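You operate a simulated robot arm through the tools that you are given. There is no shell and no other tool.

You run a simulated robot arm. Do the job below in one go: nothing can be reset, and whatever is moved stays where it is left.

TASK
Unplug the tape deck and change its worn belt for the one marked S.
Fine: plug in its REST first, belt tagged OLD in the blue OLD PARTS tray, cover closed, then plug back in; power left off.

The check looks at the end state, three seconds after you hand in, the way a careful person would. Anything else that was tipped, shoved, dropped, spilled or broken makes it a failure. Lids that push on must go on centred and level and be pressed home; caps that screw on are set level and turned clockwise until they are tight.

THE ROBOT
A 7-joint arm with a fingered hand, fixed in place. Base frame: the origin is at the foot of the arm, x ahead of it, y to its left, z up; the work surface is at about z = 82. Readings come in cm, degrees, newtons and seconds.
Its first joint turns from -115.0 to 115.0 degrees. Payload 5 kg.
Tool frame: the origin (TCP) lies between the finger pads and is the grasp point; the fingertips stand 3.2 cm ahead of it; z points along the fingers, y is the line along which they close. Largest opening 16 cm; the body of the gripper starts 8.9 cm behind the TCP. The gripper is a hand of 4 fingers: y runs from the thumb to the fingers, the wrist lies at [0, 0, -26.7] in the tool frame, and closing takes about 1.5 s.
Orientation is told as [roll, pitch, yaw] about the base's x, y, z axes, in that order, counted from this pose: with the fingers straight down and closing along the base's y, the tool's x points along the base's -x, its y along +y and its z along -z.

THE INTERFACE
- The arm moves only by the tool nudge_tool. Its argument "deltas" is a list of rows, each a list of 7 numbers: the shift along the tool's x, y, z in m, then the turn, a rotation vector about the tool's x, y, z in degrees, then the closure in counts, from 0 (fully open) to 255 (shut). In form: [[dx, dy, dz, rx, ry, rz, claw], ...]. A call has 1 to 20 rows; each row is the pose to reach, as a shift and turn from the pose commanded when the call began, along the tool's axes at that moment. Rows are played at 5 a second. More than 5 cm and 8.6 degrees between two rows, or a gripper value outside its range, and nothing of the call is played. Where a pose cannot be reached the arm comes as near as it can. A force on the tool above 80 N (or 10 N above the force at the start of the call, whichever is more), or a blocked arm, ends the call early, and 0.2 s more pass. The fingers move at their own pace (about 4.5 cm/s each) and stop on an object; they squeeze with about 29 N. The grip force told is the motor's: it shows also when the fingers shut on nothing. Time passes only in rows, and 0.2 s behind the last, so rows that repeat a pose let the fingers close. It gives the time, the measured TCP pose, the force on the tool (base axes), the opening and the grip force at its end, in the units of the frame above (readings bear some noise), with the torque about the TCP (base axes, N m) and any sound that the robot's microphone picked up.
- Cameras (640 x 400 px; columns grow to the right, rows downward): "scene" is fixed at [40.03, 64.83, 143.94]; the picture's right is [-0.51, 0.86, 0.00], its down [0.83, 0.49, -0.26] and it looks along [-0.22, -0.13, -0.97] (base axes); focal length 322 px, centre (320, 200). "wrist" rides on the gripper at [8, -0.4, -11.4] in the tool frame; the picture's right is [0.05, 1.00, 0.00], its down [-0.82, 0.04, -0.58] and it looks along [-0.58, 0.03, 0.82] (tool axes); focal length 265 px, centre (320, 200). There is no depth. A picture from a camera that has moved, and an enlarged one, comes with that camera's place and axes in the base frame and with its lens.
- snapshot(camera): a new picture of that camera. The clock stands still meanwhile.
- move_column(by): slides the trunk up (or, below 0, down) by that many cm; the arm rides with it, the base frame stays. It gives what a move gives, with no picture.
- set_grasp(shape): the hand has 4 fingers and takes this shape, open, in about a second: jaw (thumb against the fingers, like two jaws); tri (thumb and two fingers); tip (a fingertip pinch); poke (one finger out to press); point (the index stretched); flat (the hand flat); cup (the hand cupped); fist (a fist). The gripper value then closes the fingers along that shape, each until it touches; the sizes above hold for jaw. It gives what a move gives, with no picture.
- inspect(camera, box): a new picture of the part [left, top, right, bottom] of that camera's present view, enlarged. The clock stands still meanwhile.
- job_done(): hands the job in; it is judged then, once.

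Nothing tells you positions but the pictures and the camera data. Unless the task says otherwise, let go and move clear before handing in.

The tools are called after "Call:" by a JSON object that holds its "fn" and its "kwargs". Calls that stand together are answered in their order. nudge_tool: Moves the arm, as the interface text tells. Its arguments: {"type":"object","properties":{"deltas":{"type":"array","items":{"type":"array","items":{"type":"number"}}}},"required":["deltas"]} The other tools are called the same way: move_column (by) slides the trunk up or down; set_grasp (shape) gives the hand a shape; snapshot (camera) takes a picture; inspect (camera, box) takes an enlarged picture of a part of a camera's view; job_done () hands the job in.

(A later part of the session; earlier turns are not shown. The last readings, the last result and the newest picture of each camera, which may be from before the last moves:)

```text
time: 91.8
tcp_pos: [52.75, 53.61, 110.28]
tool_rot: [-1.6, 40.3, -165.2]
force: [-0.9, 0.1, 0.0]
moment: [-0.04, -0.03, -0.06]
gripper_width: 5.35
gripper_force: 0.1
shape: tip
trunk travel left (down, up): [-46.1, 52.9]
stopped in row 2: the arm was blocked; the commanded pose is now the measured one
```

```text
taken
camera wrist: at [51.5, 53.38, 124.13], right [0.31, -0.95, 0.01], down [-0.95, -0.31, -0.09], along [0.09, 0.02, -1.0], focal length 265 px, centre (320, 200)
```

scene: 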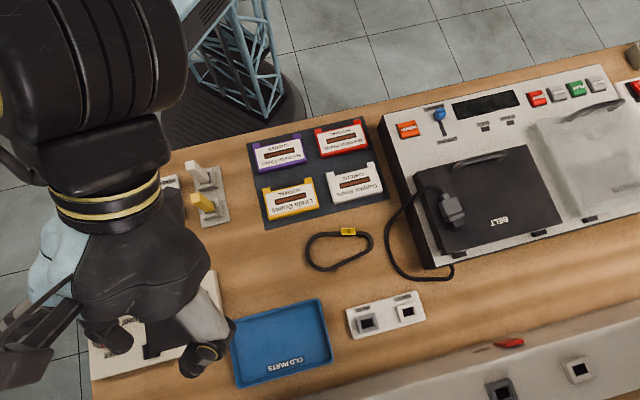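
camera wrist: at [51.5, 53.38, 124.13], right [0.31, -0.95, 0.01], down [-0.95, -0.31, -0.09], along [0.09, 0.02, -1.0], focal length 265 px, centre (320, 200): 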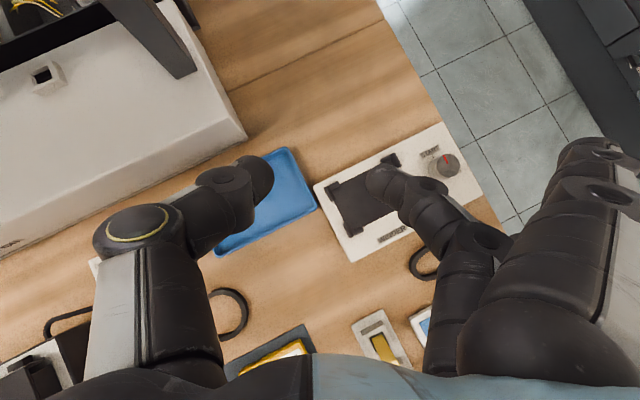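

At this yaw the arm cannot lean; it swings away instead (in free air, nothing touched). I'll drop leaning altogether: return upright, restore the trunk, and instead tilt the plug in a pinch by lowering its tail over the deck's left edge.

Call:
{"fn": "nudge_tool", "kwargs": {"deltas": [[0, 0, 0, 0, -7, 0, 170], [0, 0, 0, 0, -14, 0, 170], [0, 0, 0, 0, -21, 0, 170], [0, 0, 0, 0, -28, 0, 170], [0, 0, 0, 0, -35, 0, 170], [0, 0, 0, 0, -40, 0, 170], [0, 0, 0, 0, -40, 0, 170]]}}

Call:
{"fn": "move_column", "kwargs": {"by": 15}}

Call:
{"fn": "snapshot", "kwargs": {"camera": "scene"}}

```text
time: 93.4
tcp_pos: [52.29, 53.86, 110.2]
tool_rot: [-1.2, 0.1, -163.5]
force: [0.3, 0.3, -0.6]
moment: [-0.01, 0.02, 0.0]
gripper_width: 5.31
gripper_force: 0.0
shape: tip
trunk travel left (down, up): [-46.1, 52.9]
```

```text
time: 95.2
tcp_pos: [52.29, 53.98, 125.13]
tool_rot: [-1.0, 0.1, -163.7]
force: [0.5, 0.6, -0.2]
moment: [0.03, 0.01, -0.02]
gripper_width: 5.32
gripper_force: 0.1
shape: tip
trunk travel left (down, up): [-61.1, 37.9]
```

```text
taken
```

scene: 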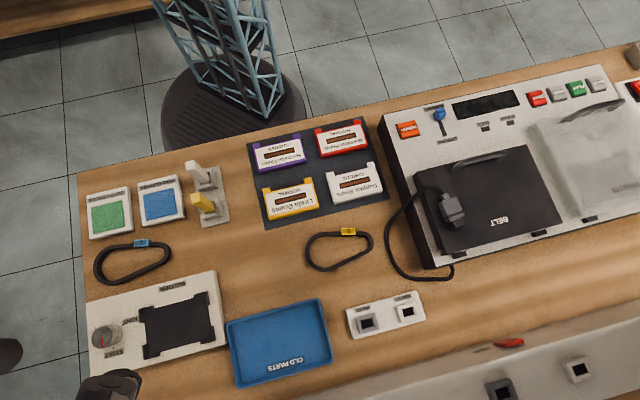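

The whole bench is visible and undisturbed. Zooming in on the plug on the cover and the deck edges.

Call:
{"fn": "inspect", "kwargs": {"camera": "scene", "box": [370, 140, 530, 280]}}

Call:
{"fn": "inspect", "kwargs": {"camera": "scene", "box": [420, 170, 490, 240]}}

Call:
{"fn": "inspect", "kwargs": {"camera": "scene", "box": [380, 70, 640, 200]}}

```text
2.86 times, centred on (450, 210) of scene
camera zoom: at [40.03, 64.83, 143.94], right [-0.51, 0.86, 0.0], down [0.83, 0.49, -0.26], along [-0.22, -0.13, -0.97], focal length 919 px, centre (-51, 171)
```

zoom: 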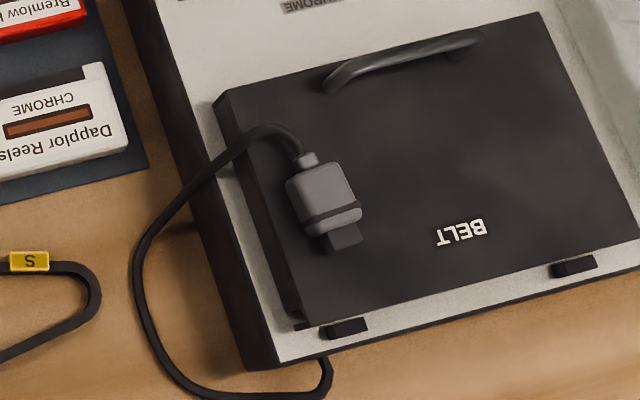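

```text
5.71 times, centred on (455, 205) of scene
camera zoom: at [40.03, 64.83, 143.94], right [-0.51, 0.86, 0.0], down [0.83, 0.49, -0.26], along [-0.22, -0.13, -0.97], focal length 1838 px, centre (-451, 171)
```

zoom: 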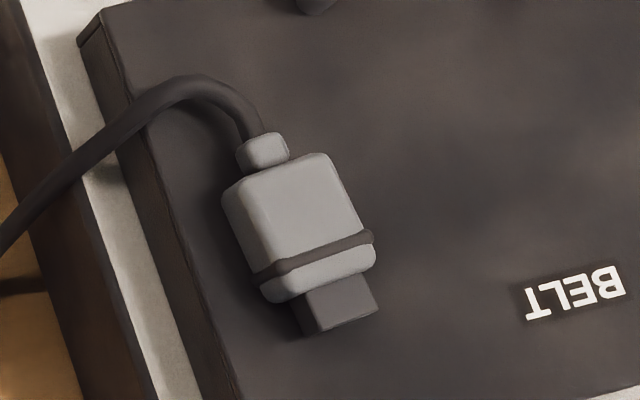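

```text
2.46 times, centred on (510, 135) of scene
camera zoom: at [40.03, 64.83, 143.94], right [-0.51, 0.86, 0.0], down [0.83, 0.49, -0.26], along [-0.22, -0.13, -0.97], focal length 792 px, centre (-148, 360)
```

zoom: 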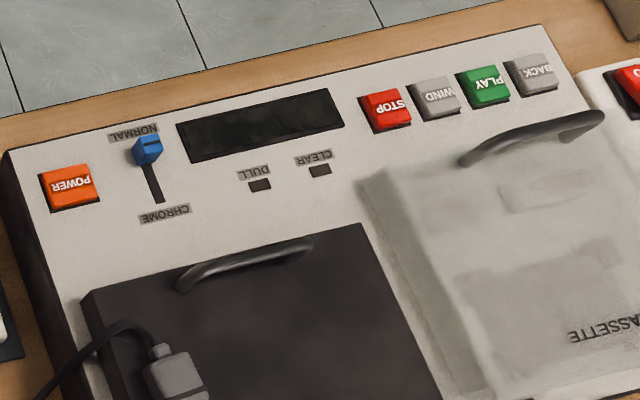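

Call:
{"fn": "nudge_tool", "kwargs": {"deltas": [[-0.0085, -0.0108, 0.0035, 0, 0, -8, 170], [-0.017, -0.0216, 0.007, 0, 0, -16, 170], [-0.0255, -0.0324, 0.0105, 0, 0, -24, 170], [-0.034, -0.0432, 0.014, 0, 0, -32, 170], [-0.0425, -0.054, 0.0175, 0, 0, -40, 170], [-0.051, -0.0648, 0.021, 0, 0, -48, 170], [-0.0595, -0.0756, 0.0245, 0, 0, -56, 170], [-0.068, -0.0864, 0.028, 0, 0, -64, 170], [-0.0765, -0.0972, 0.0315, 0, 0, -72, 170], [-0.085, -0.108, 0.035, 0, 0, -80, 170], [-0.0935, -0.1188, 0.0385, 0, 0, -88, 170], [-0.102, -0.1296, 0.042, 0, 0, -96, 170], [-0.1105, -0.1404, 0.0455, 0, 0, -104, 170], [-0.119, -0.1512, 0.049, 0, 0, -112, 170], [-0.1275, -0.162, 0.0525, 0, 0, -120, 170], [-0.136, -0.1728, 0.056, 0, 0, -128, 170], [-0.1445, -0.1836, 0.0595, 0, 0, -136, 170], [-0.153, -0.1944, 0.063, 0, 0, -144, 170], [-0.1615, -0.2052, 0.0665, 0, 0, -152, 170], [-0.169, -0.216, 0.07, 0, 0, -160, 170]]}}

Call:
{"fn": "nudge_tool", "kwargs": {"deltas": [[0, 0, 0.02, 0, 0, -8.5, 170], [0, 0, 0.04, 0, 0, -17, 170], [0, 0, 0.06, 0, 0, -25.5, 170], [0, 0, 0.08, 0, 0, -34, 170], [0, 0, 0.1, 0, 0, -42.5, 170], [0, 0, 0.1, 0, 0, -50.5, 170], [0, 0, 0.1, 0, 0, -54, 170], [0, 0, 0.1, 0, 0, -54, 170]]}}

Call:
{"fn": "move_column", "kwargs": {"by": 15}}

Call:
{"fn": "snapshot", "kwargs": {"camera": "wrist"}}

```text
time: 99.4
tcp_pos: [29.98, 70.14, 118.48]
tool_rot: [1.0, 0.3, -3.5]
force: [0.0, 0.0, -0.5]
moment: [-0.04, -0.01, -0.04]
gripper_width: 5.31
gripper_force: 0.1
shape: tip
trunk travel left (down, up): [-61.1, 37.9]
```

```text
time: 101.2
tcp_pos: [29.87, 70.09, 108.48]
tool_rot: [0.9, -0.7, 50.5]
force: [0.3, 0.1, -0.4]
moment: [0.01, 0.0, 0.0]
gripper_width: 5.32
gripper_force: 0.1
shape: tip
trunk travel left (down, up): [-61.1, 37.9]
```

```text
time: 102.9
tcp_pos: [29.85, 70.19, 123.4]
tool_rot: [1.0, -0.7, 50.3]
force: [0.1, 0.3, -0.1]
moment: [0.01, -0.04, 0.01]
gripper_width: 5.28
gripper_force: 0.2
shape: tip
trunk travel left (down, up): [-76.1, 22.9]
```

```text
taken
camera wrist: at [25.13, 63.47, 134.65], right [-0.8, 0.6, 0.01], down [0.49, 0.64, 0.59], along [0.34, 0.48, -0.81], focal length 265 px, centre (320, 200)
```

wrist: 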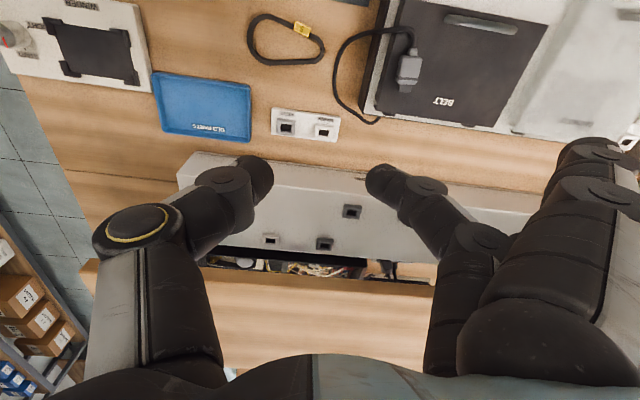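

Call:
{"fn": "nudge_tool", "kwargs": {"deltas": [[0.0015, 0.021, 0.03, 0.1, 1.2, 0, 170], [0.003, 0.042, 0.06, 0.1, 1.2, 0, 170], [0.0045, 0.063, 0.09, 0.1, 1.2, 0, 170], [0.006, 0.084, 0.12, 0.1, 1.2, 0, 170], [0.0075, 0.104, 0.15, 0.1, 1.2, 0, 170], [0.0087, 0.1247, 0.18, 0.1, 1.2, 0, 170], [0.0087, 0.1247, 0.214, 0.1, 1.2, 0, 170], [0.0087, 0.1247, 0.214, 0.1, 1.2, 0, 170]]}}

Call:
{"fn": "snapshot", "kwargs": {"camera": "wrist"}}

Call:
{"fn": "inspect", "kwargs": {"camera": "wrist", "box": [240, 60, 440, 220]}}

```text
time: 104.7
tcp_pos: [19.9, 77.75, 102.25]
tool_rot: [0.8, 0.3, 50.5]
force: [-0.2, 0.1, 0.3]
moment: [-0.02, -0.01, 0.0]
gripper_width: 5.31
gripper_force: 0.1
shape: tip
trunk travel left (down, up): [-76.1, 22.9]
```

```text
taken
camera wrist: at [15.25, 71.13, 113.63], right [-0.8, 0.6, 0.01], down [0.5, 0.65, 0.57], along [0.33, 0.47, -0.82], focal length 265 px, centre (320, 200)
```

wrist: 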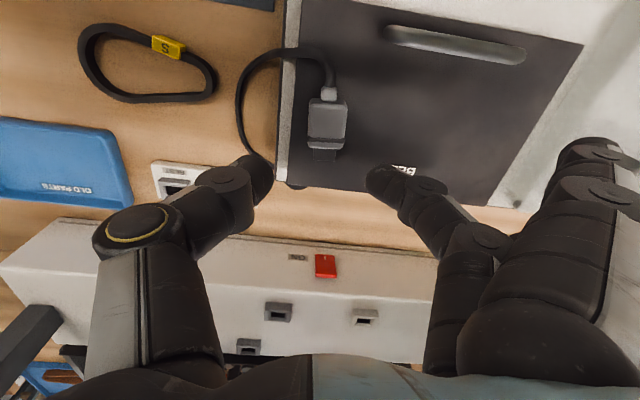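

```text
2.50 times, centred on (340, 140) of wrist
camera zoom: at [15.25, 71.13, 113.63], right [-0.8, 0.6, 0.01], down [0.5, 0.65, 0.57], along [0.33, 0.47, -0.82], focal length 664 px, centre (270, 350)
```

zoom: 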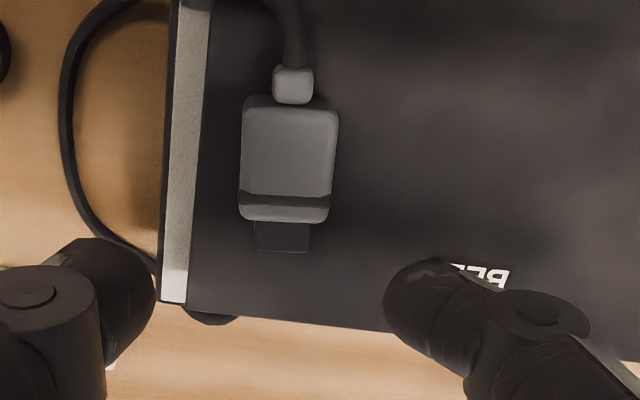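

Call:
{"fn": "nudge_tool", "kwargs": {"deltas": [[0, 0.007, 0.015, 0, 0, 0, 170], [0, 0.007, 0.03, 0, 0, 0, 170], [0, 0.007, 0.045, 0, 0, 0, 170], [0, 0.007, 0.055, 0, 0, 0, 170], [0, 0.007, 0.055, 0, 0, 0, 170]]}}

Call:
{"fn": "inspect", "kwargs": {"camera": "wrist", "box": [220, 80, 440, 240]}}

```text
time: 105.9
tcp_pos: [19.0, 78.38, 96.84]
tool_rot: [0.8, 0.4, 50.5]
force: [0.6, 0.0, -1.0]
moment: [0.0, 0.02, 0.01]
gripper_width: 5.3
gripper_force: 0.0
shape: tip
trunk travel left (down, up): [-76.1, 22.9]
```

```text
2.50 times, centred on (330, 160) of wrist
camera zoom: at [14.41, 71.81, 108.14], right [-0.8, 0.6, 0.01], down [0.5, 0.65, 0.57], along [0.33, 0.47, -0.82], focal length 664 px, centre (295, 300)
```

zoom: 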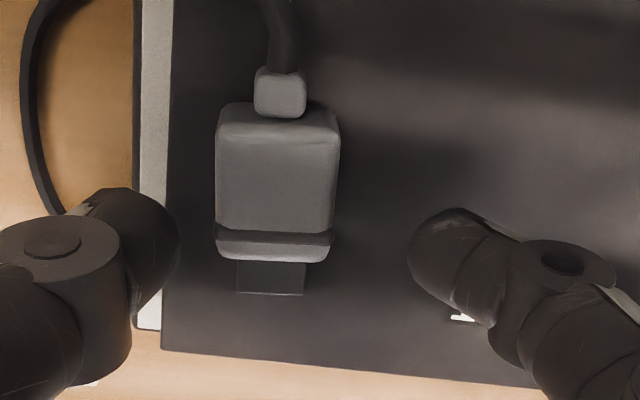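

Call:
{"fn": "nudge_tool", "kwargs": {"deltas": [[0, -0.003, 0.003, 0, 0, 0, 175], [0, -0.003, 0.006, 0, 0, 0, 185], [0, -0.003, 0.006, 0, 0, 0, 205], [0, -0.003, 0.006, 0, 0, 0, 225], [0, -0.003, 0.006, 0, 0, 0, 255], [0, -0.003, 0.006, 0, 0, 0, 255], [0, -0.003, 0.006, 0, 0, 0, 255]]}}

Call:
{"fn": "inspect", "kwargs": {"camera": "wrist", "box": [220, 80, 440, 240]}}

```text
time: 107.5
tcp_pos: [19.2, 78.01, 96.11]
tool_rot: [0.8, 0.4, 50.6]
force: [-0.1, 0.7, -0.2]
moment: [0.0, -0.01, 0.02]
gripper_width: 2.24
gripper_force: 28.8
shape: tip
trunk travel left (down, up): [-76.1, 22.9]
```

```text
2.50 times, centred on (330, 160) of wrist
camera zoom: at [14.61, 71.57, 107.56], right [-0.8, 0.6, 0.01], down [0.5, 0.65, 0.57], along [0.33, 0.47, -0.82], focal length 664 px, centre (295, 300)
```

zoom: 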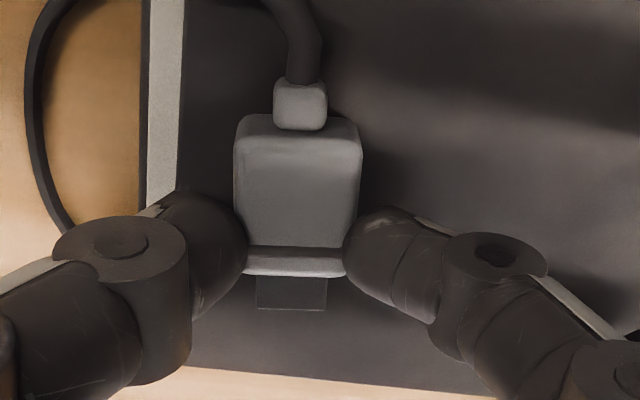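

Clean pinch near the flange. Lifting to see how it hangs.

Call:
{"fn": "nudge_tool", "kwargs": {"deltas": [[0, 0, -0.01, 0, 0, 0, 255], [0, 0, -0.025, 0, 0, 0, 255], [0, 0, -0.05, 0, 0, 0, 255], [0, 0, -0.05, 0, 0, 0, 255]]}}

Call:
{"fn": "inspect", "kwargs": {"camera": "wrist", "box": [220, 80, 440, 240]}}

Call:
{"fn": "inspect", "kwargs": {"camera": "scene", "box": [380, 140, 540, 280]}}

```text
time: 108.5
tcp_pos: [19.31, 78.25, 101.17]
tool_rot: [0.8, 0.5, 50.6]
force: [0.3, 0.6, -0.9]
moment: [0.0, 0.01, -0.01]
gripper_width: 2.25
gripper_force: 29.3
shape: tip
trunk travel left (down, up): [-76.1, 22.9]
```

```text
2.50 times, centred on (330, 160) of wrist
camera zoom: at [14.69, 71.71, 112.59], right [-0.8, 0.6, 0.01], down [0.5, 0.65, 0.57], along [0.33, 0.47, -0.82], focal length 664 px, centre (295, 300)
```

zoom: 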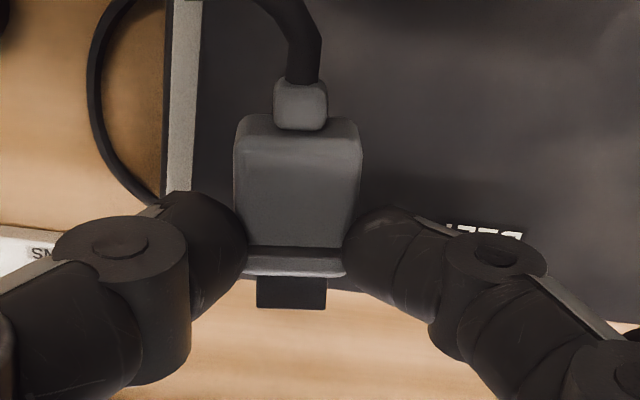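

```text
2.86 times, centred on (460, 210) of scene
camera zoom: at [40.03, 64.83, 143.94], right [-0.51, 0.86, 0.0], down [0.83, 0.49, -0.26], along [-0.22, -0.13, -0.97], focal length 919 px, centre (-80, 171)
```

zoom: 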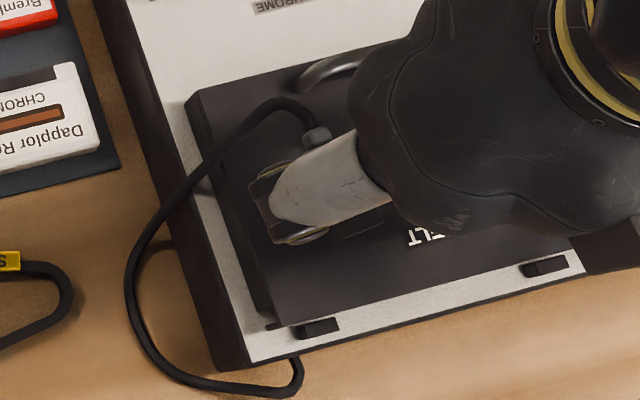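

The pinch is firm and the plug stays level. Now I turn to yaw −45° and bring it beside the deck's left edge with the tail overlapping the cover.

Call:
{"fn": "nudge_tool", "kwargs": {"deltas": [[-0.002, -0.005, -0.01, 0, 0, 8, 255], [-0.004, -0.01, -0.02, 0, 0, 16, 255], [-0.006, -0.015, -0.02, 0, 0, 24, 255], [-0.008, -0.0205, -0.02, 0, 0, 32, 255], [-0.01, -0.0257, -0.02, 0, 0, 40, 255], [-0.012, -0.0308, -0.02, 0, 0, 48, 255], [-0.014, -0.036, -0.02, 0, 0, 56, 255], [-0.016, -0.041, -0.02, 0, 0, 64, 255], [-0.018, -0.0462, -0.02, 0, 0, 72, 255], [-0.02, -0.0513, -0.02, 0, 0, 80, 255], [-0.022, -0.0565, -0.02, 0, 0, 88, 255], [-0.0241, -0.0616, -0.02, 0, 0, 95.6, 255], [-0.0241, -0.0616, -0.02, 0, 0, 95.6, 255]]}}

Call:
{"fn": "snapshot", "kwargs": {"camera": "wrist"}}

Call:
{"fn": "inspect", "kwargs": {"camera": "scene", "box": [340, 160, 540, 320]}}

```text
time: 111.3
tcp_pos: [25.62, 76.12, 103.09]
tool_rot: [-0.5, 0.7, -45.2]
force: [1.1, -0.2, -1.1]
moment: [-0.01, 0.0, 0.0]
gripper_width: 2.24
gripper_force: 28.4
shape: tip
trunk travel left (down, up): [-76.1, 22.9]
```

```text
taken
camera wrist: at [19.92, 81.43, 114.46], right [0.67, 0.74, -0.01], down [0.61, -0.55, 0.57], along [0.41, -0.39, -0.82], focal length 265 px, centre (320, 200)
```

wrist: 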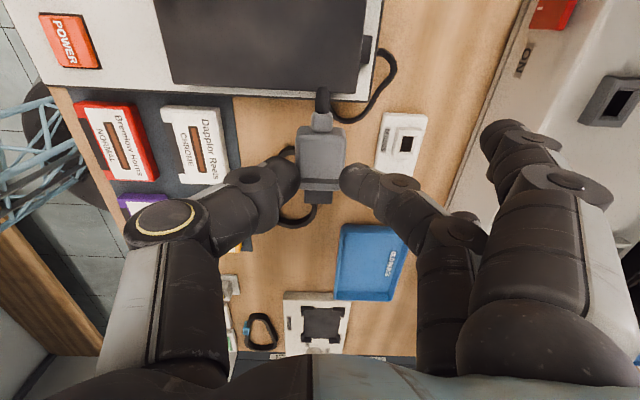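

```text
2.50 times, centred on (440, 240) of scene
camera zoom: at [40.03, 64.83, 143.94], right [-0.51, 0.86, 0.0], down [0.83, 0.49, -0.26], along [-0.22, -0.13, -0.97], focal length 804 px, centre (20, 100)
```

zoom: 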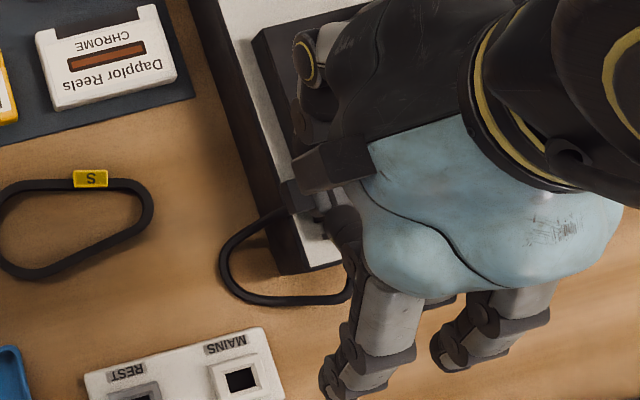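

Call:
{"fn": "nudge_tool", "kwargs": {"deltas": [[0, 0, 0.02, 0, 0, 0, 255], [0, 0, 0.04, 0, 0, 0, 255], [0, 0, 0.06, 0, 0, 0, 255], [0, 0, 0.068, 0, 0, 0, 255], [0, 0, 0.068, 0, 0, 0, 255]]}}

Call:
{"fn": "snapshot", "kwargs": {"camera": "wrist"}}

Call:
{"fn": "inspect", "kwargs": {"camera": "wrist", "box": [220, 60, 440, 220]}}

```text
time: 112.5
tcp_pos: [25.65, 76.16, 96.29]
tool_rot: [-0.4, 0.8, -45.2]
force: [-0.2, -0.1, -0.5]
moment: [-0.06, 0.0, 0.02]
gripper_width: 2.26
gripper_force: 29.1
shape: tip
trunk travel left (down, up): [-76.1, 22.9]
```

```text
taken
camera wrist: at [19.76, 81.46, 107.67], right [0.67, 0.74, -0.01], down [0.61, -0.55, 0.57], along [0.42, -0.39, -0.82], focal length 265 px, centre (320, 200)
```

wrist: 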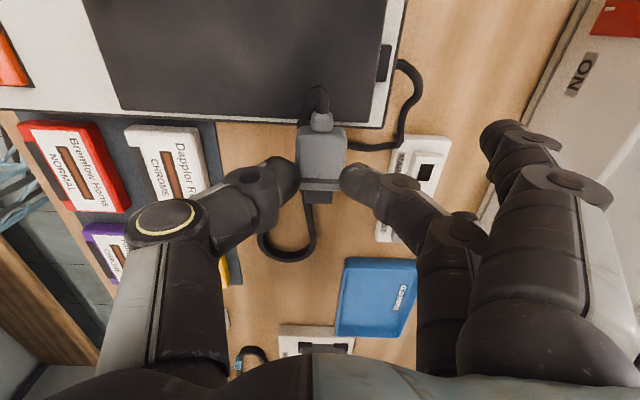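

```text
2.50 times, centred on (330, 140) of wrist
camera zoom: at [19.76, 81.46, 107.67], right [0.67, 0.74, -0.01], down [0.61, -0.55, 0.57], along [0.42, -0.39, -0.82], focal length 664 px, centre (295, 350)
```

zoom: 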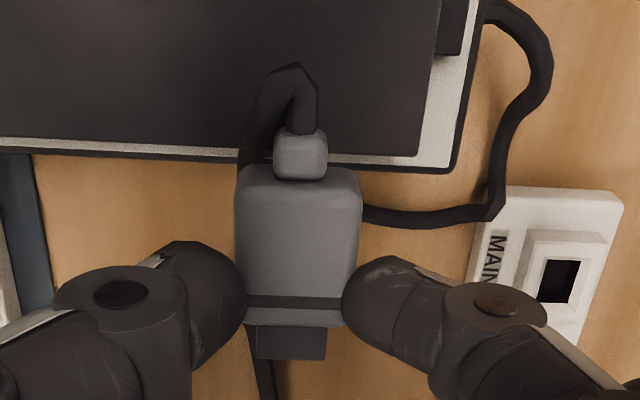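

The tail just overlaps the cover edge. Lowering slowly so the edge tips the plug prong-down.

Call:
{"fn": "nudge_tool", "kwargs": {"deltas": [[0.003, 0, 0.003, 0, 0, 0, 255], [0.004, 0, 0.006, 0, 0, 0, 255], [0.004, 0, 0.01, 0, 0, 0, 255], [0.004, 0, 0.013, 0, 0, 0, 255], [0.004, 0, 0.013, 0, 0, 0, 255]]}}

Call:
{"fn": "inspect", "kwargs": {"camera": "wrist", "box": [220, 60, 440, 220]}}

```text
time: 113.7
tcp_pos: [25.44, 76.27, 94.9]
tool_rot: [-0.5, 0.6, -45.2]
force: [9.5, -9.1, 3.8]
moment: [-0.17, -0.25, -0.01]
gripper_width: 2.25
gripper_force: 29.2
shape: tip
trunk travel left (down, up): [-76.1, 22.9]
```

```text
2.50 times, centred on (330, 140) of wrist
camera zoom: at [19.61, 81.61, 106.39], right [0.67, 0.74, -0.01], down [0.61, -0.55, 0.57], along [0.41, -0.39, -0.82], focal length 664 px, centre (295, 350)
```

zoom: 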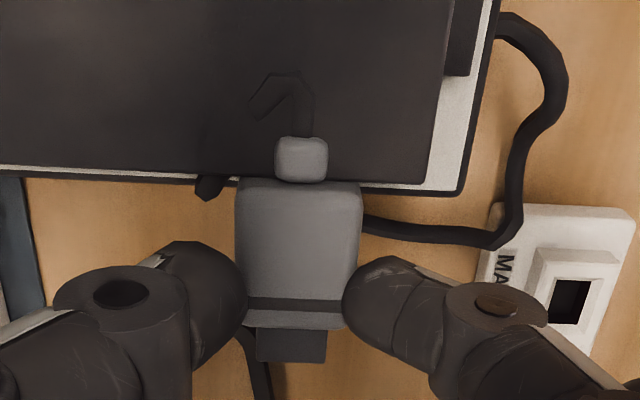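

The tail itself does not carry; the body's end is against the cover side. I'll raise, shift a little further over the edge and lower again.

Call:
{"fn": "nudge_tool", "kwargs": {"deltas": [[-0.004, 0, -0.005, 0, 0, 0, 255], [-0.004, 0, -0.012, 0, 0, 0, 255], [-0.004, 0, -0.018, 0, 0, 0, 255], [0.002, 0, -0.018, 0, 0, 0, 255], [0.004, 0, -0.018, 0, 0, 0, 255], [0.004, 0, -0.018, 0, 0, 0, 255]]}}

Call:
{"fn": "inspect", "kwargs": {"camera": "wrist", "box": [220, 60, 440, 220]}}

```text
time: 115.1
tcp_pos: [24.92, 76.6, 96.74]
tool_rot: [-0.6, 0.7, -45.0]
force: [0.2, -0.5, -0.1]
moment: [-0.03, 0.0, -0.01]
gripper_width: 2.24
gripper_force: 29.1
shape: tip
trunk travel left (down, up): [-76.1, 22.9]
```

```text
2.50 times, centred on (330, 140) of wrist
camera zoom: at [19.16, 81.98, 108.21], right [0.67, 0.74, -0.01], down [0.61, -0.55, 0.57], along [0.42, -0.39, -0.82], focal length 664 px, centre (295, 350)
```

zoom: 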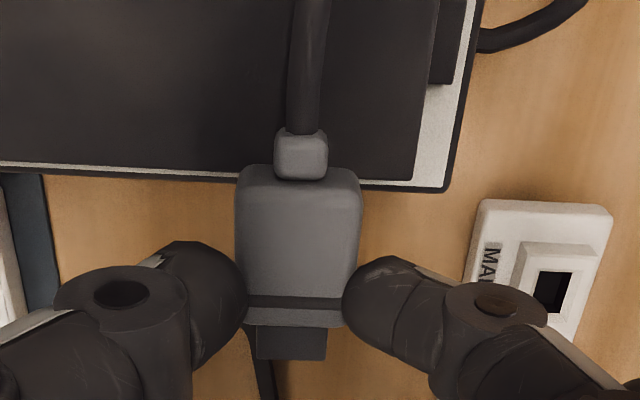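

Call:
{"fn": "nudge_tool", "kwargs": {"deltas": [[0, 0, 0.004, 0, 0, 0, 255], [0, 0, 0.008, 0, 0, 0, 255], [0, 0, 0.012, 0, 0, 0, 255], [0, 0, 0.016, 0, 0, 0, 255], [0, 0, 0.016, 0, 0, 0, 255]]}}

Call:
{"fn": "inspect", "kwargs": {"camera": "wrist", "box": [220, 60, 440, 220]}}

```text
time: 116.3
tcp_pos: [25.14, 76.53, 95.33]
tool_rot: [-0.4, 0.8, -45.3]
force: [8.5, -11.0, 21.3]
moment: [-0.08, 0.06, 0.03]
gripper_width: 2.38
gripper_force: 28.9
shape: tip
trunk travel left (down, up): [-76.1, 22.9]
```

```text
2.50 times, centred on (330, 140) of wrist
camera zoom: at [19.37, 81.82, 106.78], right [0.67, 0.74, -0.01], down [0.61, -0.55, 0.57], along [0.42, -0.38, -0.82], focal length 664 px, centre (295, 350)
```

zoom: 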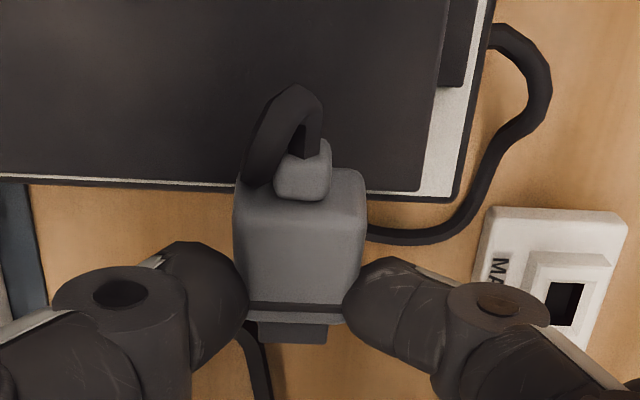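

It is tipping as intended. Continuing.

Call:
{"fn": "nudge_tool", "kwargs": {"deltas": [[0, 0, 0.004, 0, 0, 0, 255], [0, 0, 0.008, 0, 0, 0, 255], [0, 0, 0.012, 0, 0, 0, 255], [0, 0, 0.016, 0, 0, 0, 255], [0, 0, 0.016, 0, 0, 0, 255]]}}

Call:
{"fn": "inspect", "kwargs": {"camera": "wrist", "box": [220, 60, 440, 220]}}

```text
time: 117.5
tcp_pos: [24.78, 76.55, 93.51]
tool_rot: [-0.5, 0.8, -45.2]
force: [4.9, -4.6, -1.9]
moment: [-0.07, -0.25, 0.0]
gripper_width: 2.12
gripper_force: 28.7
shape: tip
trunk travel left (down, up): [-76.1, 22.9]
```

```text
2.50 times, centred on (330, 140) of wrist
camera zoom: at [19.08, 81.91, 105.0], right [0.67, 0.74, -0.01], down [0.61, -0.55, 0.57], along [0.41, -0.39, -0.82], focal length 664 px, centre (295, 350)
```

zoom: 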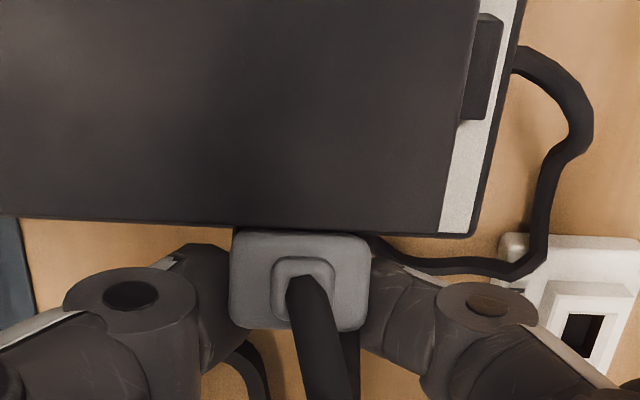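

Excellent – the plug is now standing upright in the pinch. I move away from the deck and raise to look at it.

Call:
{"fn": "nudge_tool", "kwargs": {"deltas": [[-0.006, 0, 0, 0, 0, 0, 255], [-0.012, 0, -0.01, 0, 0, 0, 255], [-0.012, 0, -0.03, 0, 0, 0, 255], [-0.012, 0, -0.05, 0, 0, 0, 255], [-0.012, 0, -0.05, 0, 0, 0, 255]]}}

Call:
{"fn": "snapshot", "kwargs": {"camera": "wrist"}}

Call:
{"fn": "inspect", "kwargs": {"camera": "wrist", "box": [240, 90, 420, 250]}}

Call:
{"fn": "inspect", "kwargs": {"camera": "scene", "box": [340, 160, 540, 320]}}

```text
time: 118.7
tcp_pos: [25.76, 75.77, 98.64]
tool_rot: [-0.5, 0.7, -45.2]
force: [-0.4, 0.1, -0.2]
moment: [0.01, 0.0, -0.03]
gripper_width: 2.13
gripper_force: 29.5
shape: tip
trunk travel left (down, up): [-76.1, 22.9]
```

```text
taken
camera wrist: at [20.09, 81.08, 110.07], right [0.67, 0.74, -0.01], down [0.61, -0.55, 0.57], along [0.41, -0.39, -0.82], focal length 265 px, centre (320, 200)
```

wrist: 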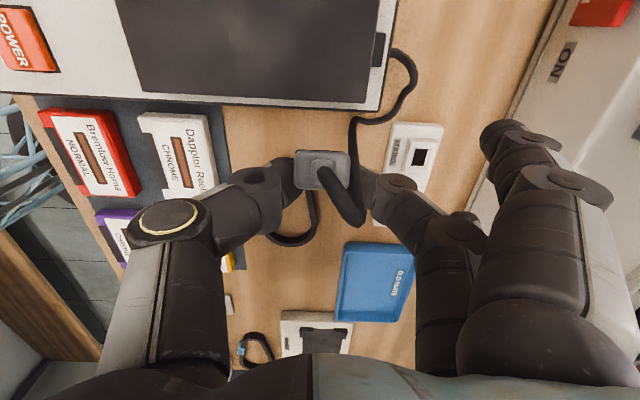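

```text
2.50 times, centred on (330, 170) of wrist
camera zoom: at [20.09, 81.08, 110.07], right [0.67, 0.74, -0.01], down [0.61, -0.55, 0.57], along [0.41, -0.39, -0.82], focal length 664 px, centre (295, 275)
```

zoom: 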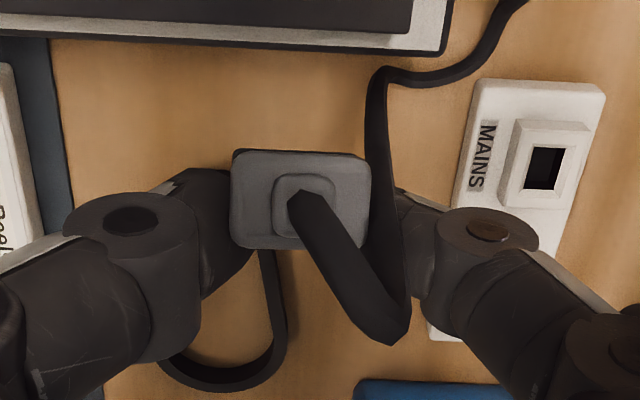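

```text
2.50 times, centred on (440, 240) of scene
camera zoom: at [40.03, 64.83, 143.94], right [-0.51, 0.86, 0.0], down [0.83, 0.49, -0.26], along [-0.22, -0.13, -0.97], focal length 804 px, centre (20, 100)
```

zoom: 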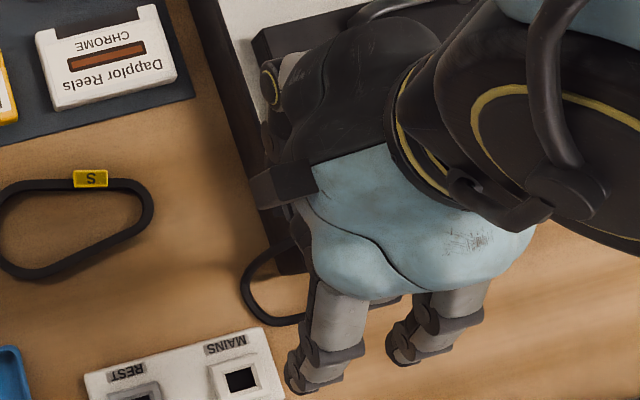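

The plug leans about 57° now. Second stage: use the deck's own left edge to bring it closer to vertical.

Call:
{"fn": "nudge_tool", "kwargs": {"deltas": [[0.003, 0, 0.015, 0, 0, 0, 255], [0.0055, 0, 0.03, 0, 0, 0, 255], [0.0055, 0, 0.045, 0, 0, 0, 255], [0.0055, 0, 0.06, 0, 0, 0, 255], [0.0055, 0, 0.066, 0, 0, 0, 255], [0.0055, 0, 0.072, 0, 0, 0, 255], [0.0055, 0, 0.072, 0, 0, 0, 255]]}}

Call:
{"fn": "inspect", "kwargs": {"camera": "wrist", "box": [240, 90, 420, 250]}}

```text
time: 120.3
tcp_pos: [25.81, 76.06, 91.56]
tool_rot: [-0.5, 0.7, -45.2]
force: [19.8, -20.3, 15.9]
moment: [-0.33, -0.34, 0.03]
gripper_width: 2.14
gripper_force: 29.0
shape: tip
trunk travel left (down, up): [-76.1, 22.9]
```

```text
2.50 times, centred on (330, 170) of wrist
camera zoom: at [19.96, 81.39, 102.96], right [0.67, 0.74, -0.01], down [0.61, -0.55, 0.57], along [0.42, -0.39, -0.82], focal length 664 px, centre (295, 275)
```

zoom: 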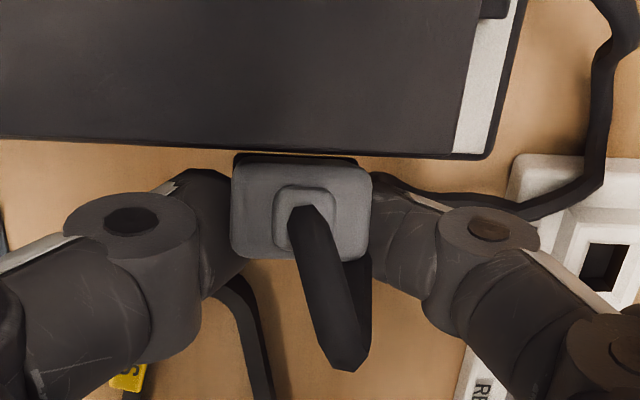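

Call:
{"fn": "nudge_tool", "kwargs": {"deltas": [[-0.003, 0, 0.002, 0, 0, 0, 255], [-0.005, 0, 0.005, 0, 0, 0, 255], [-0.005, 0, 0.01, 0, 0, 0, 255], [-0.005, 0, 0.013, 0, 0, 0, 255], [-0.005, 0, 0.013, 0, 0, 0, 255]]}}

Call:
{"fn": "inspect", "kwargs": {"camera": "wrist", "box": [240, 90, 420, 250]}}

```text
time: 121.5
tcp_pos: [25.75, 75.89, 90.14]
tool_rot: [-0.4, 0.7, -45.1]
force: [2.9, -6.2, 0.9]
moment: [-0.07, -0.01, 0.07]
gripper_width: 2.13
gripper_force: 29.0
shape: tip
trunk travel left (down, up): [-76.1, 22.9]
```

```text
2.50 times, centred on (330, 170) of wrist
camera zoom: at [19.89, 81.22, 101.54], right [0.67, 0.74, -0.01], down [0.61, -0.55, 0.57], along [0.41, -0.38, -0.82], focal length 664 px, centre (295, 275)
```

zoom: 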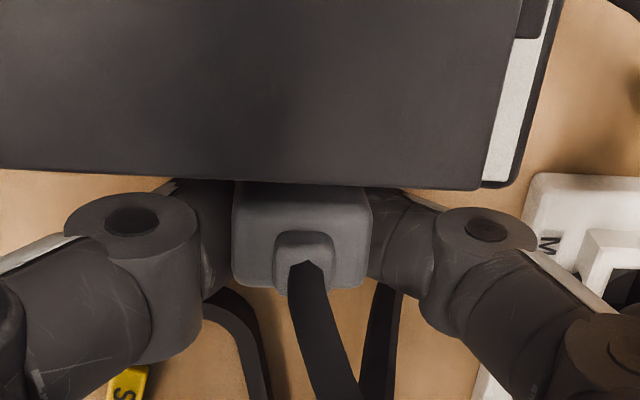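

Call:
{"fn": "nudge_tool", "kwargs": {"deltas": [[-0.006, 0, 0, 0, 0, 0, 255], [-0.012, 0, -0.01, 0, 0, 0, 255], [-0.015, 0, -0.04, 0, 0, 0, 255], [-0.015, 0, -0.08, 0, 0, 0, 255], [-0.015, 0, -0.08, 0, 0, 0, 255]]}}

Call:
{"fn": "inspect", "kwargs": {"camera": "wrist", "box": [240, 90, 420, 250]}}

Call:
{"fn": "snapshot", "kwargs": {"camera": "scene"}}

```text
time: 122.7
tcp_pos: [26.84, 74.86, 98.07]
tool_rot: [-0.6, 0.7, -45.2]
force: [0.1, 0.6, -0.3]
moment: [0.0, 0.02, 0.0]
gripper_width: 2.11
gripper_force: 29.3
shape: tip
trunk travel left (down, up): [-76.1, 22.9]
```

```text
2.50 times, centred on (330, 170) of wrist
camera zoom: at [21.1, 80.13, 109.5], right [0.67, 0.74, -0.01], down [0.61, -0.55, 0.57], along [0.41, -0.39, -0.82], focal length 664 px, centre (295, 275)
```

zoom: 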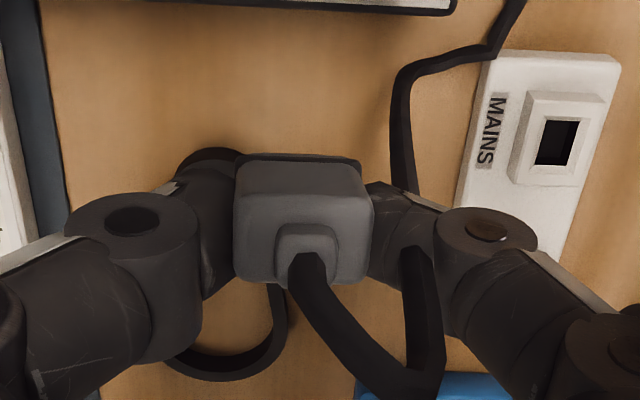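

```text
taken
```

scene: 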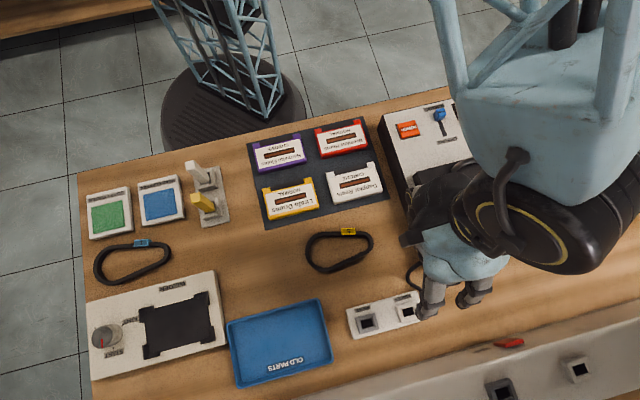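

The plug now stands within about 8° of vertical. I turn to yaw 45° and carry it above REST.

Call:
{"fn": "nudge_tool", "kwargs": {"deltas": [[-0.0093, 0.0099, 0, 0, 0, -8.2, 255], [-0.0185, 0.0198, 0, 0, 0, -16.4, 255], [-0.0278, 0.0297, 0, 0, 0, -24.6, 255], [-0.0371, 0.0396, 0, 0, 0, -32.8, 255], [-0.0464, 0.0495, 0, 0, 0, -41, 255], [-0.0556, 0.0595, 0, 0, 0, -49.2, 255], [-0.0649, 0.0694, 0, 0, 0, -57.4, 255], [-0.0742, 0.0793, 0, 0, 0, -65.6, 255], [-0.0835, 0.0892, 0, 0, 0, -73.8, 255], [-0.0927, 0.0991, 0, 0, 0, -82, 255], [-0.102, 0.109, 0, 0, 0, -90.2, 255], [-0.102, 0.109, 0, 0, 0, -90.2, 255]]}}

Call:
{"fn": "snapshot", "kwargs": {"camera": "wrist"}}

Call:
{"fn": "inspect", "kwargs": {"camera": "wrist", "box": [230, 70, 430, 250]}}

Call:
{"fn": "snapshot", "kwargs": {"camera": "scene"}}

```text
time: 125.3
tcp_pos: [41.82, 75.36, 97.8]
tool_rot: [0.7, 0.4, 45.2]
force: [-0.1, 0.1, 0.1]
moment: [0.0, 0.0, 0.01]
gripper_width: 2.12
gripper_force: 28.8
shape: tip
trunk travel left (down, up): [-76.1, 22.9]
```

```text
taken
camera wrist: at [36.52, 69.29, 109.16], right [-0.74, 0.67, 0.01], down [0.55, 0.61, 0.57], along [0.37, 0.43, -0.82], focal length 265 px, centre (320, 200)
```

wrist: 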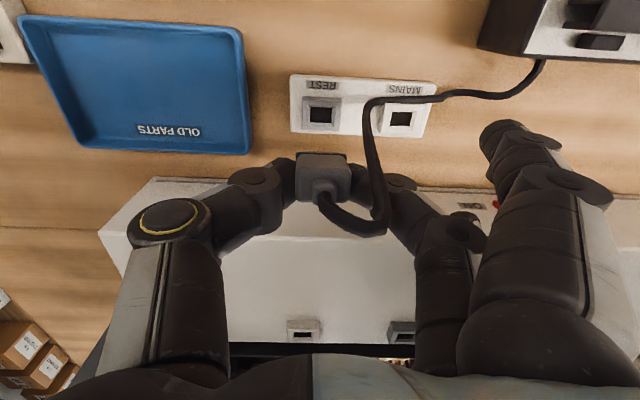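

```text
2.22 times, centred on (330, 160) of wrist
camera zoom: at [36.52, 69.29, 109.16], right [-0.74, 0.67, 0.01], down [0.55, 0.61, 0.57], along [0.37, 0.43, -0.82], focal length 590 px, centre (298, 289)
```

zoom: 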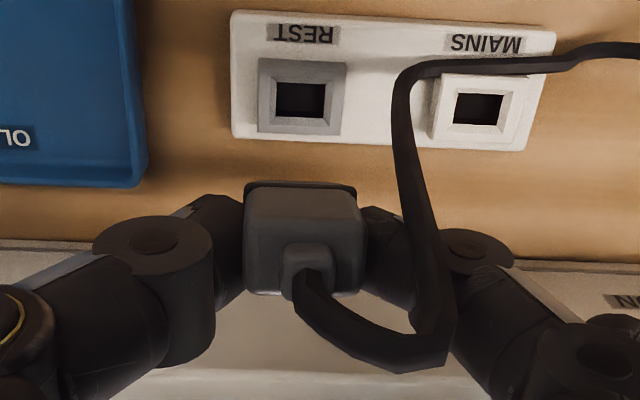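

```text
taken
```

scene: 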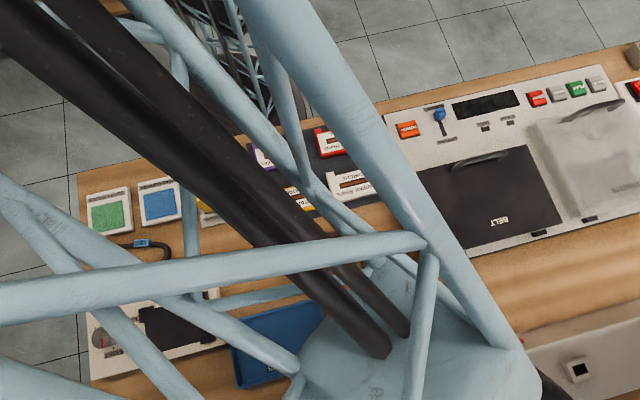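

Call:
{"fn": "nudge_tool", "kwargs": {"deltas": [[0.001, 0.001, 0.02, 0, 0, 1.2, 255], [0.001, 0.001, 0.04, 0, 0, 2.5, 255], [0.001, 0.001, 0.06, 0, 0, 2.5, 255], [0.001, 0.001, 0.07, 0, 0, 2.5, 255], [0.001, 0.001, 0.07, 0, 0, 2.5, 255]]}}

Call:
{"fn": "snapshot", "kwargs": {"camera": "wrist"}}

Call:
{"fn": "inspect", "kwargs": {"camera": "wrist", "box": [230, 90, 430, 250]}}

```text
time: 126.5
tcp_pos: [41.44, 75.36, 90.68]
tool_rot: [0.7, 0.5, 42.6]
force: [0.4, 0.0, -0.5]
moment: [-0.01, -0.02, -0.01]
gripper_width: 2.12
gripper_force: 29.0
shape: tip
trunk travel left (down, up): [-76.1, 22.9]
```

```text
taken
camera wrist: at [36.0, 69.58, 102.17], right [-0.71, 0.7, 0.01], down [0.58, 0.58, 0.57], along [0.39, 0.41, -0.82], focal length 265 px, centre (320, 200)
```

wrist: 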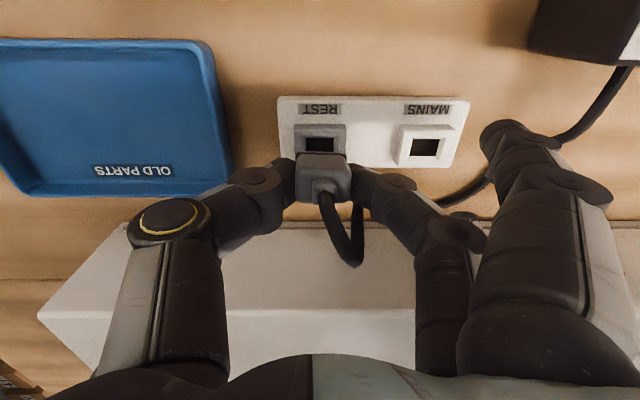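

```text
2.50 times, centred on (330, 170) of wrist
camera zoom: at [36.0, 69.58, 102.17], right [-0.71, 0.7, 0.01], down [0.58, 0.58, 0.57], along [0.39, 0.41, -0.82], focal length 664 px, centre (295, 275)
```

zoom: 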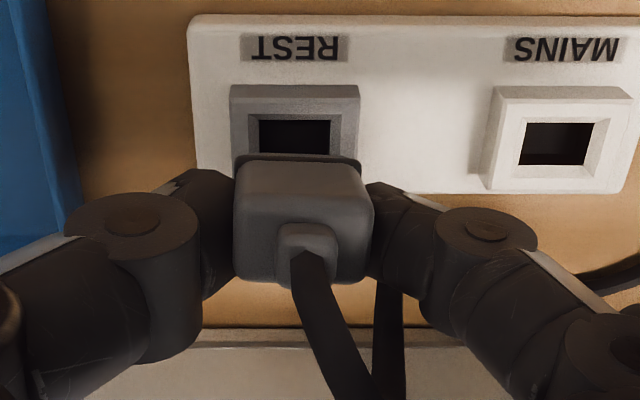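

Almost centred over REST. A tiny correction, then down to just above the hole.

Call:
{"fn": "nudge_tool", "kwargs": {"deltas": [[-0.002, -0.001, 0.006, 0, 0, 0, 255], [-0.002, -0.001, 0.012, 0, 0, 0, 255], [-0.002, -0.001, 0.016, 0, 0, 0, 255], [-0.002, -0.001, 0.016, 0, 0, 0, 255]]}}

Call:
{"fn": "inspect", "kwargs": {"camera": "wrist", "box": [230, 90, 430, 250]}}

```text
time: 127.5
tcp_pos: [41.58, 75.43, 89.21]
tool_rot: [0.7, 0.5, 42.7]
force: [0.0, -2.2, 1.6]
moment: [-0.03, 0.01, 0.02]
gripper_width: 2.1
gripper_force: 29.1
shape: tip
trunk travel left (down, up): [-76.1, 22.9]
```

```text
2.50 times, centred on (330, 170) of wrist
camera zoom: at [36.16, 69.58, 100.63], right [-0.71, 0.7, 0.01], down [0.58, 0.58, 0.57], along [0.39, 0.41, -0.82], focal length 664 px, centre (295, 275)
```

zoom: 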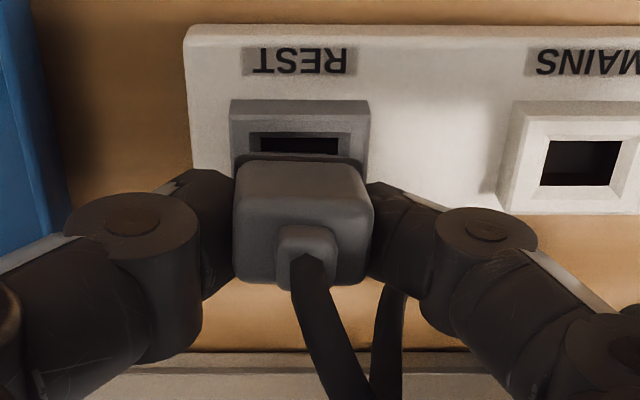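

Call:
{"fn": "nudge_tool", "kwargs": {"deltas": [[0, 0, 0.003, 0, 0, 0, 255], [0, 0, 0.006, 0, 0, 0, 255], [0, 0, 0.006, 0, 0, 0, 255]]}}

Call:
{"fn": "inspect", "kwargs": {"camera": "wrist", "box": [230, 90, 430, 250]}}

```text
time: 128.3
tcp_pos: [41.65, 75.4, 88.69]
tool_rot: [0.7, 0.5, 42.6]
force: [-5.8, 0.7, -0.7]
moment: [0.03, 0.28, 0.04]
gripper_width: 2.1
gripper_force: 29.1
shape: tip
trunk travel left (down, up): [-76.1, 22.9]
```

```text
2.50 times, centred on (330, 170) of wrist
camera zoom: at [36.14, 69.6, 99.97], right [-0.71, 0.7, 0.01], down [0.58, 0.58, 0.57], along [0.39, 0.41, -0.82], focal length 664 px, centre (295, 275)
```

zoom: 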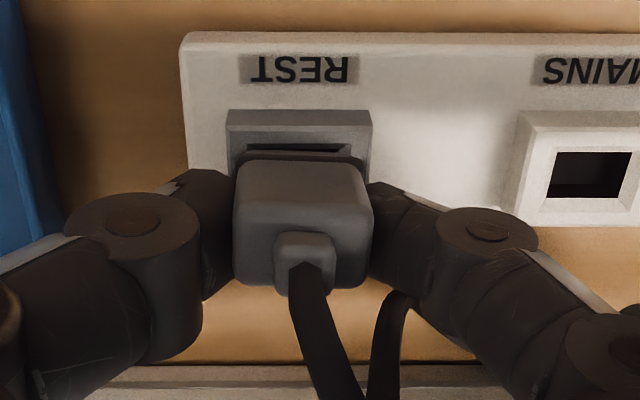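

Call:
{"fn": "nudge_tool", "kwargs": {"deltas": [[0, 0, 0.003, 0, 0, 0, 255], [0, 0, 0.006, 0, 0, 0, 255], [0, 0, 0.006, 0, 0, 0, 255]]}}

Call:
{"fn": "inspect", "kwargs": {"camera": "wrist", "box": [230, 90, 430, 250]}}

```text
time: 129.1
tcp_pos: [41.82, 75.4, 88.14]
tool_rot: [0.8, 0.5, 42.5]
force: [-4.8, 4.8, 14.0]
moment: [0.13, 0.35, 0.05]
gripper_width: 2.13
gripper_force: 29.1
shape: tip
trunk travel left (down, up): [-76.1, 22.9]
```

```text
2.50 times, centred on (330, 170) of wrist
camera zoom: at [36.22, 69.59, 99.56], right [-0.71, 0.7, 0.01], down [0.58, 0.58, 0.57], along [0.39, 0.42, -0.82], focal length 664 px, centre (295, 275)
```

zoom: 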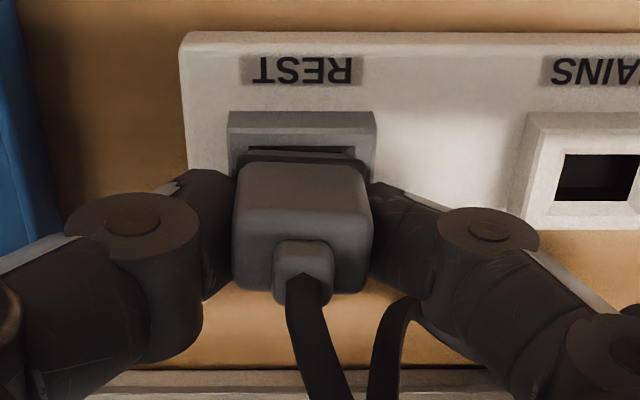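

Call:
{"fn": "nudge_tool", "kwargs": {"deltas": [[0.0, 0, 0.003, 0, 0, 0, 255], [0.001, 0, 0.006, 0, 0, 0, 255], [0.001, 0, 0.008, 0, 0, 0, 255], [0.001, 0, 0.008, 0, 0, 0, 255]]}}

Call:
{"fn": "inspect", "kwargs": {"camera": "wrist", "box": [230, 90, 430, 250]}}

```text
time: 130.1
tcp_pos: [41.85, 75.31, 87.71]
tool_rot: [0.9, 0.1, 42.6]
force: [7.4, 10.5, 52.1]
moment: [0.33, 0.1, -0.06]
gripper_width: 2.74
gripper_force: 29.1
shape: tip
trunk travel left (down, up): [-76.1, 22.9]
```

```text
2.50 times, centred on (330, 170) of wrist
camera zoom: at [36.25, 69.44, 99.05], right [-0.71, 0.7, 0.01], down [0.58, 0.58, 0.58], along [0.4, 0.42, -0.82], focal length 664 px, centre (295, 275)
```

zoom: 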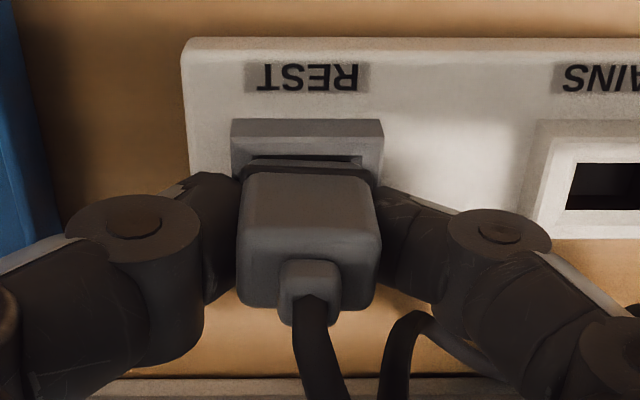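

The prong is going in, but the fingertips now bear on the socket block. I'll let go, rise 1.3 cm, regrip the body higher, and push again.

Call:
{"fn": "nudge_tool", "kwargs": {"deltas": [[0, 0, -0.002, 0, 0, 0, 235], [0, 0, -0.003, 0, 0, 0, 215], [0, 0, -0.003, 0, 0, 0, 195], [0, 0, -0.003, 0, 0, 0, 185], [0, 0, -0.01, 0, 0, 0, 185], [0, 0, -0.014, 0, 0, 0, 185], [0, 0, -0.014, 0, 0, 0, 185]]}}

Call:
{"fn": "snapshot", "kwargs": {"camera": "wrist"}}

Call:
{"fn": "inspect", "kwargs": {"camera": "wrist", "box": [230, 90, 430, 250]}}

```text
time: 131.7
tcp_pos: [41.57, 75.31, 88.48]
tool_rot: [0.7, 0.5, 42.6]
force: [-0.5, 0.2, 0.2]
moment: [0.0, 0.0, 0.01]
gripper_width: 4.33
gripper_force: 0.0
shape: tip
trunk travel left (down, up): [-76.1, 22.9]
```

```text
taken
camera wrist: at [36.16, 69.47, 99.9], right [-0.71, 0.7, 0.01], down [0.58, 0.58, 0.57], along [0.39, 0.41, -0.82], focal length 265 px, centre (320, 200)
```

wrist: 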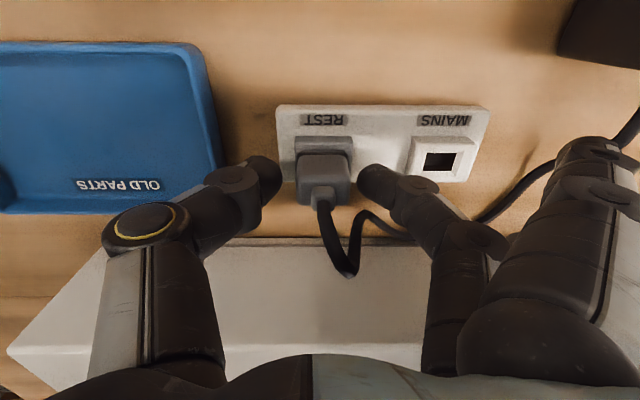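

```text
2.50 times, centred on (330, 170) of wrist
camera zoom: at [36.16, 69.47, 99.9], right [-0.71, 0.7, 0.01], down [0.58, 0.58, 0.57], along [0.39, 0.41, -0.82], focal length 664 px, centre (295, 275)
```

zoom: 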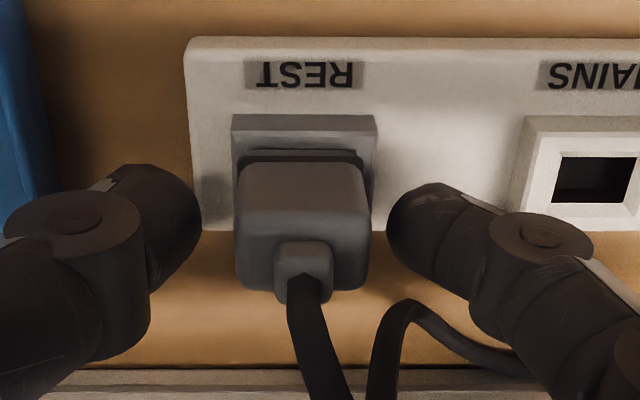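

The plug stands upright in REST. I'll regrip it higher and push down firmly to be sure it is home.

Call:
{"fn": "nudge_tool", "kwargs": {"deltas": [[0.002, 0.001, -0.004, 0, 0, 0, 185], [0.002, 0.001, -0.006, 0, 0, 0, 195], [0.002, 0.001, -0.006, 0, 0, 0, 215], [0.002, 0.001, -0.006, 0, 0, 0, 255], [0.002, 0.001, -0.006, 0, 0, 0, 255], [0.002, 0.001, -0.006, 0, 0, 0, 255], [0.002, 0.001, -0.002, 0, 0, 0, 255], [0.002, 0.001, 0.002, 0, 0, 0, 255], [0.002, 0.001, 0.002, 0, 0, 0, 255]]}}

Call:
{"fn": "inspect", "kwargs": {"camera": "wrist", "box": [230, 90, 430, 250]}}

```text
time: 133.7
tcp_pos: [41.57, 75.22, 88.93]
tool_rot: [0.8, 0.2, 42.5]
force: [2.3, 0.3, 34.4]
moment: [0.06, 0.02, 0.02]
gripper_width: 2.61
gripper_force: 29.1
shape: tip
trunk travel left (down, up): [-76.1, 22.9]
```

```text
2.50 times, centred on (330, 170) of wrist
camera zoom: at [35.98, 69.38, 100.2], right [-0.71, 0.7, 0.01], down [0.58, 0.58, 0.57], along [0.39, 0.42, -0.82], focal length 664 px, centre (295, 275)
```

zoom: 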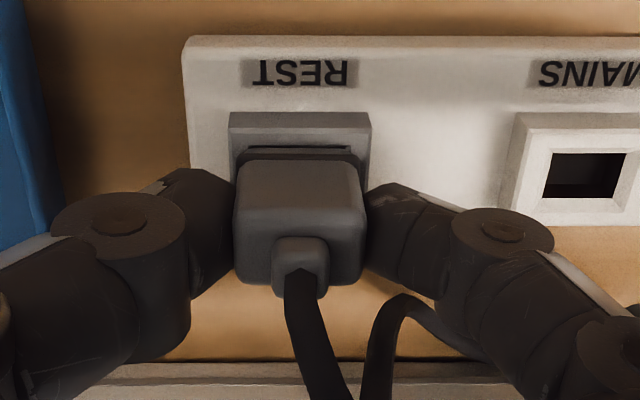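

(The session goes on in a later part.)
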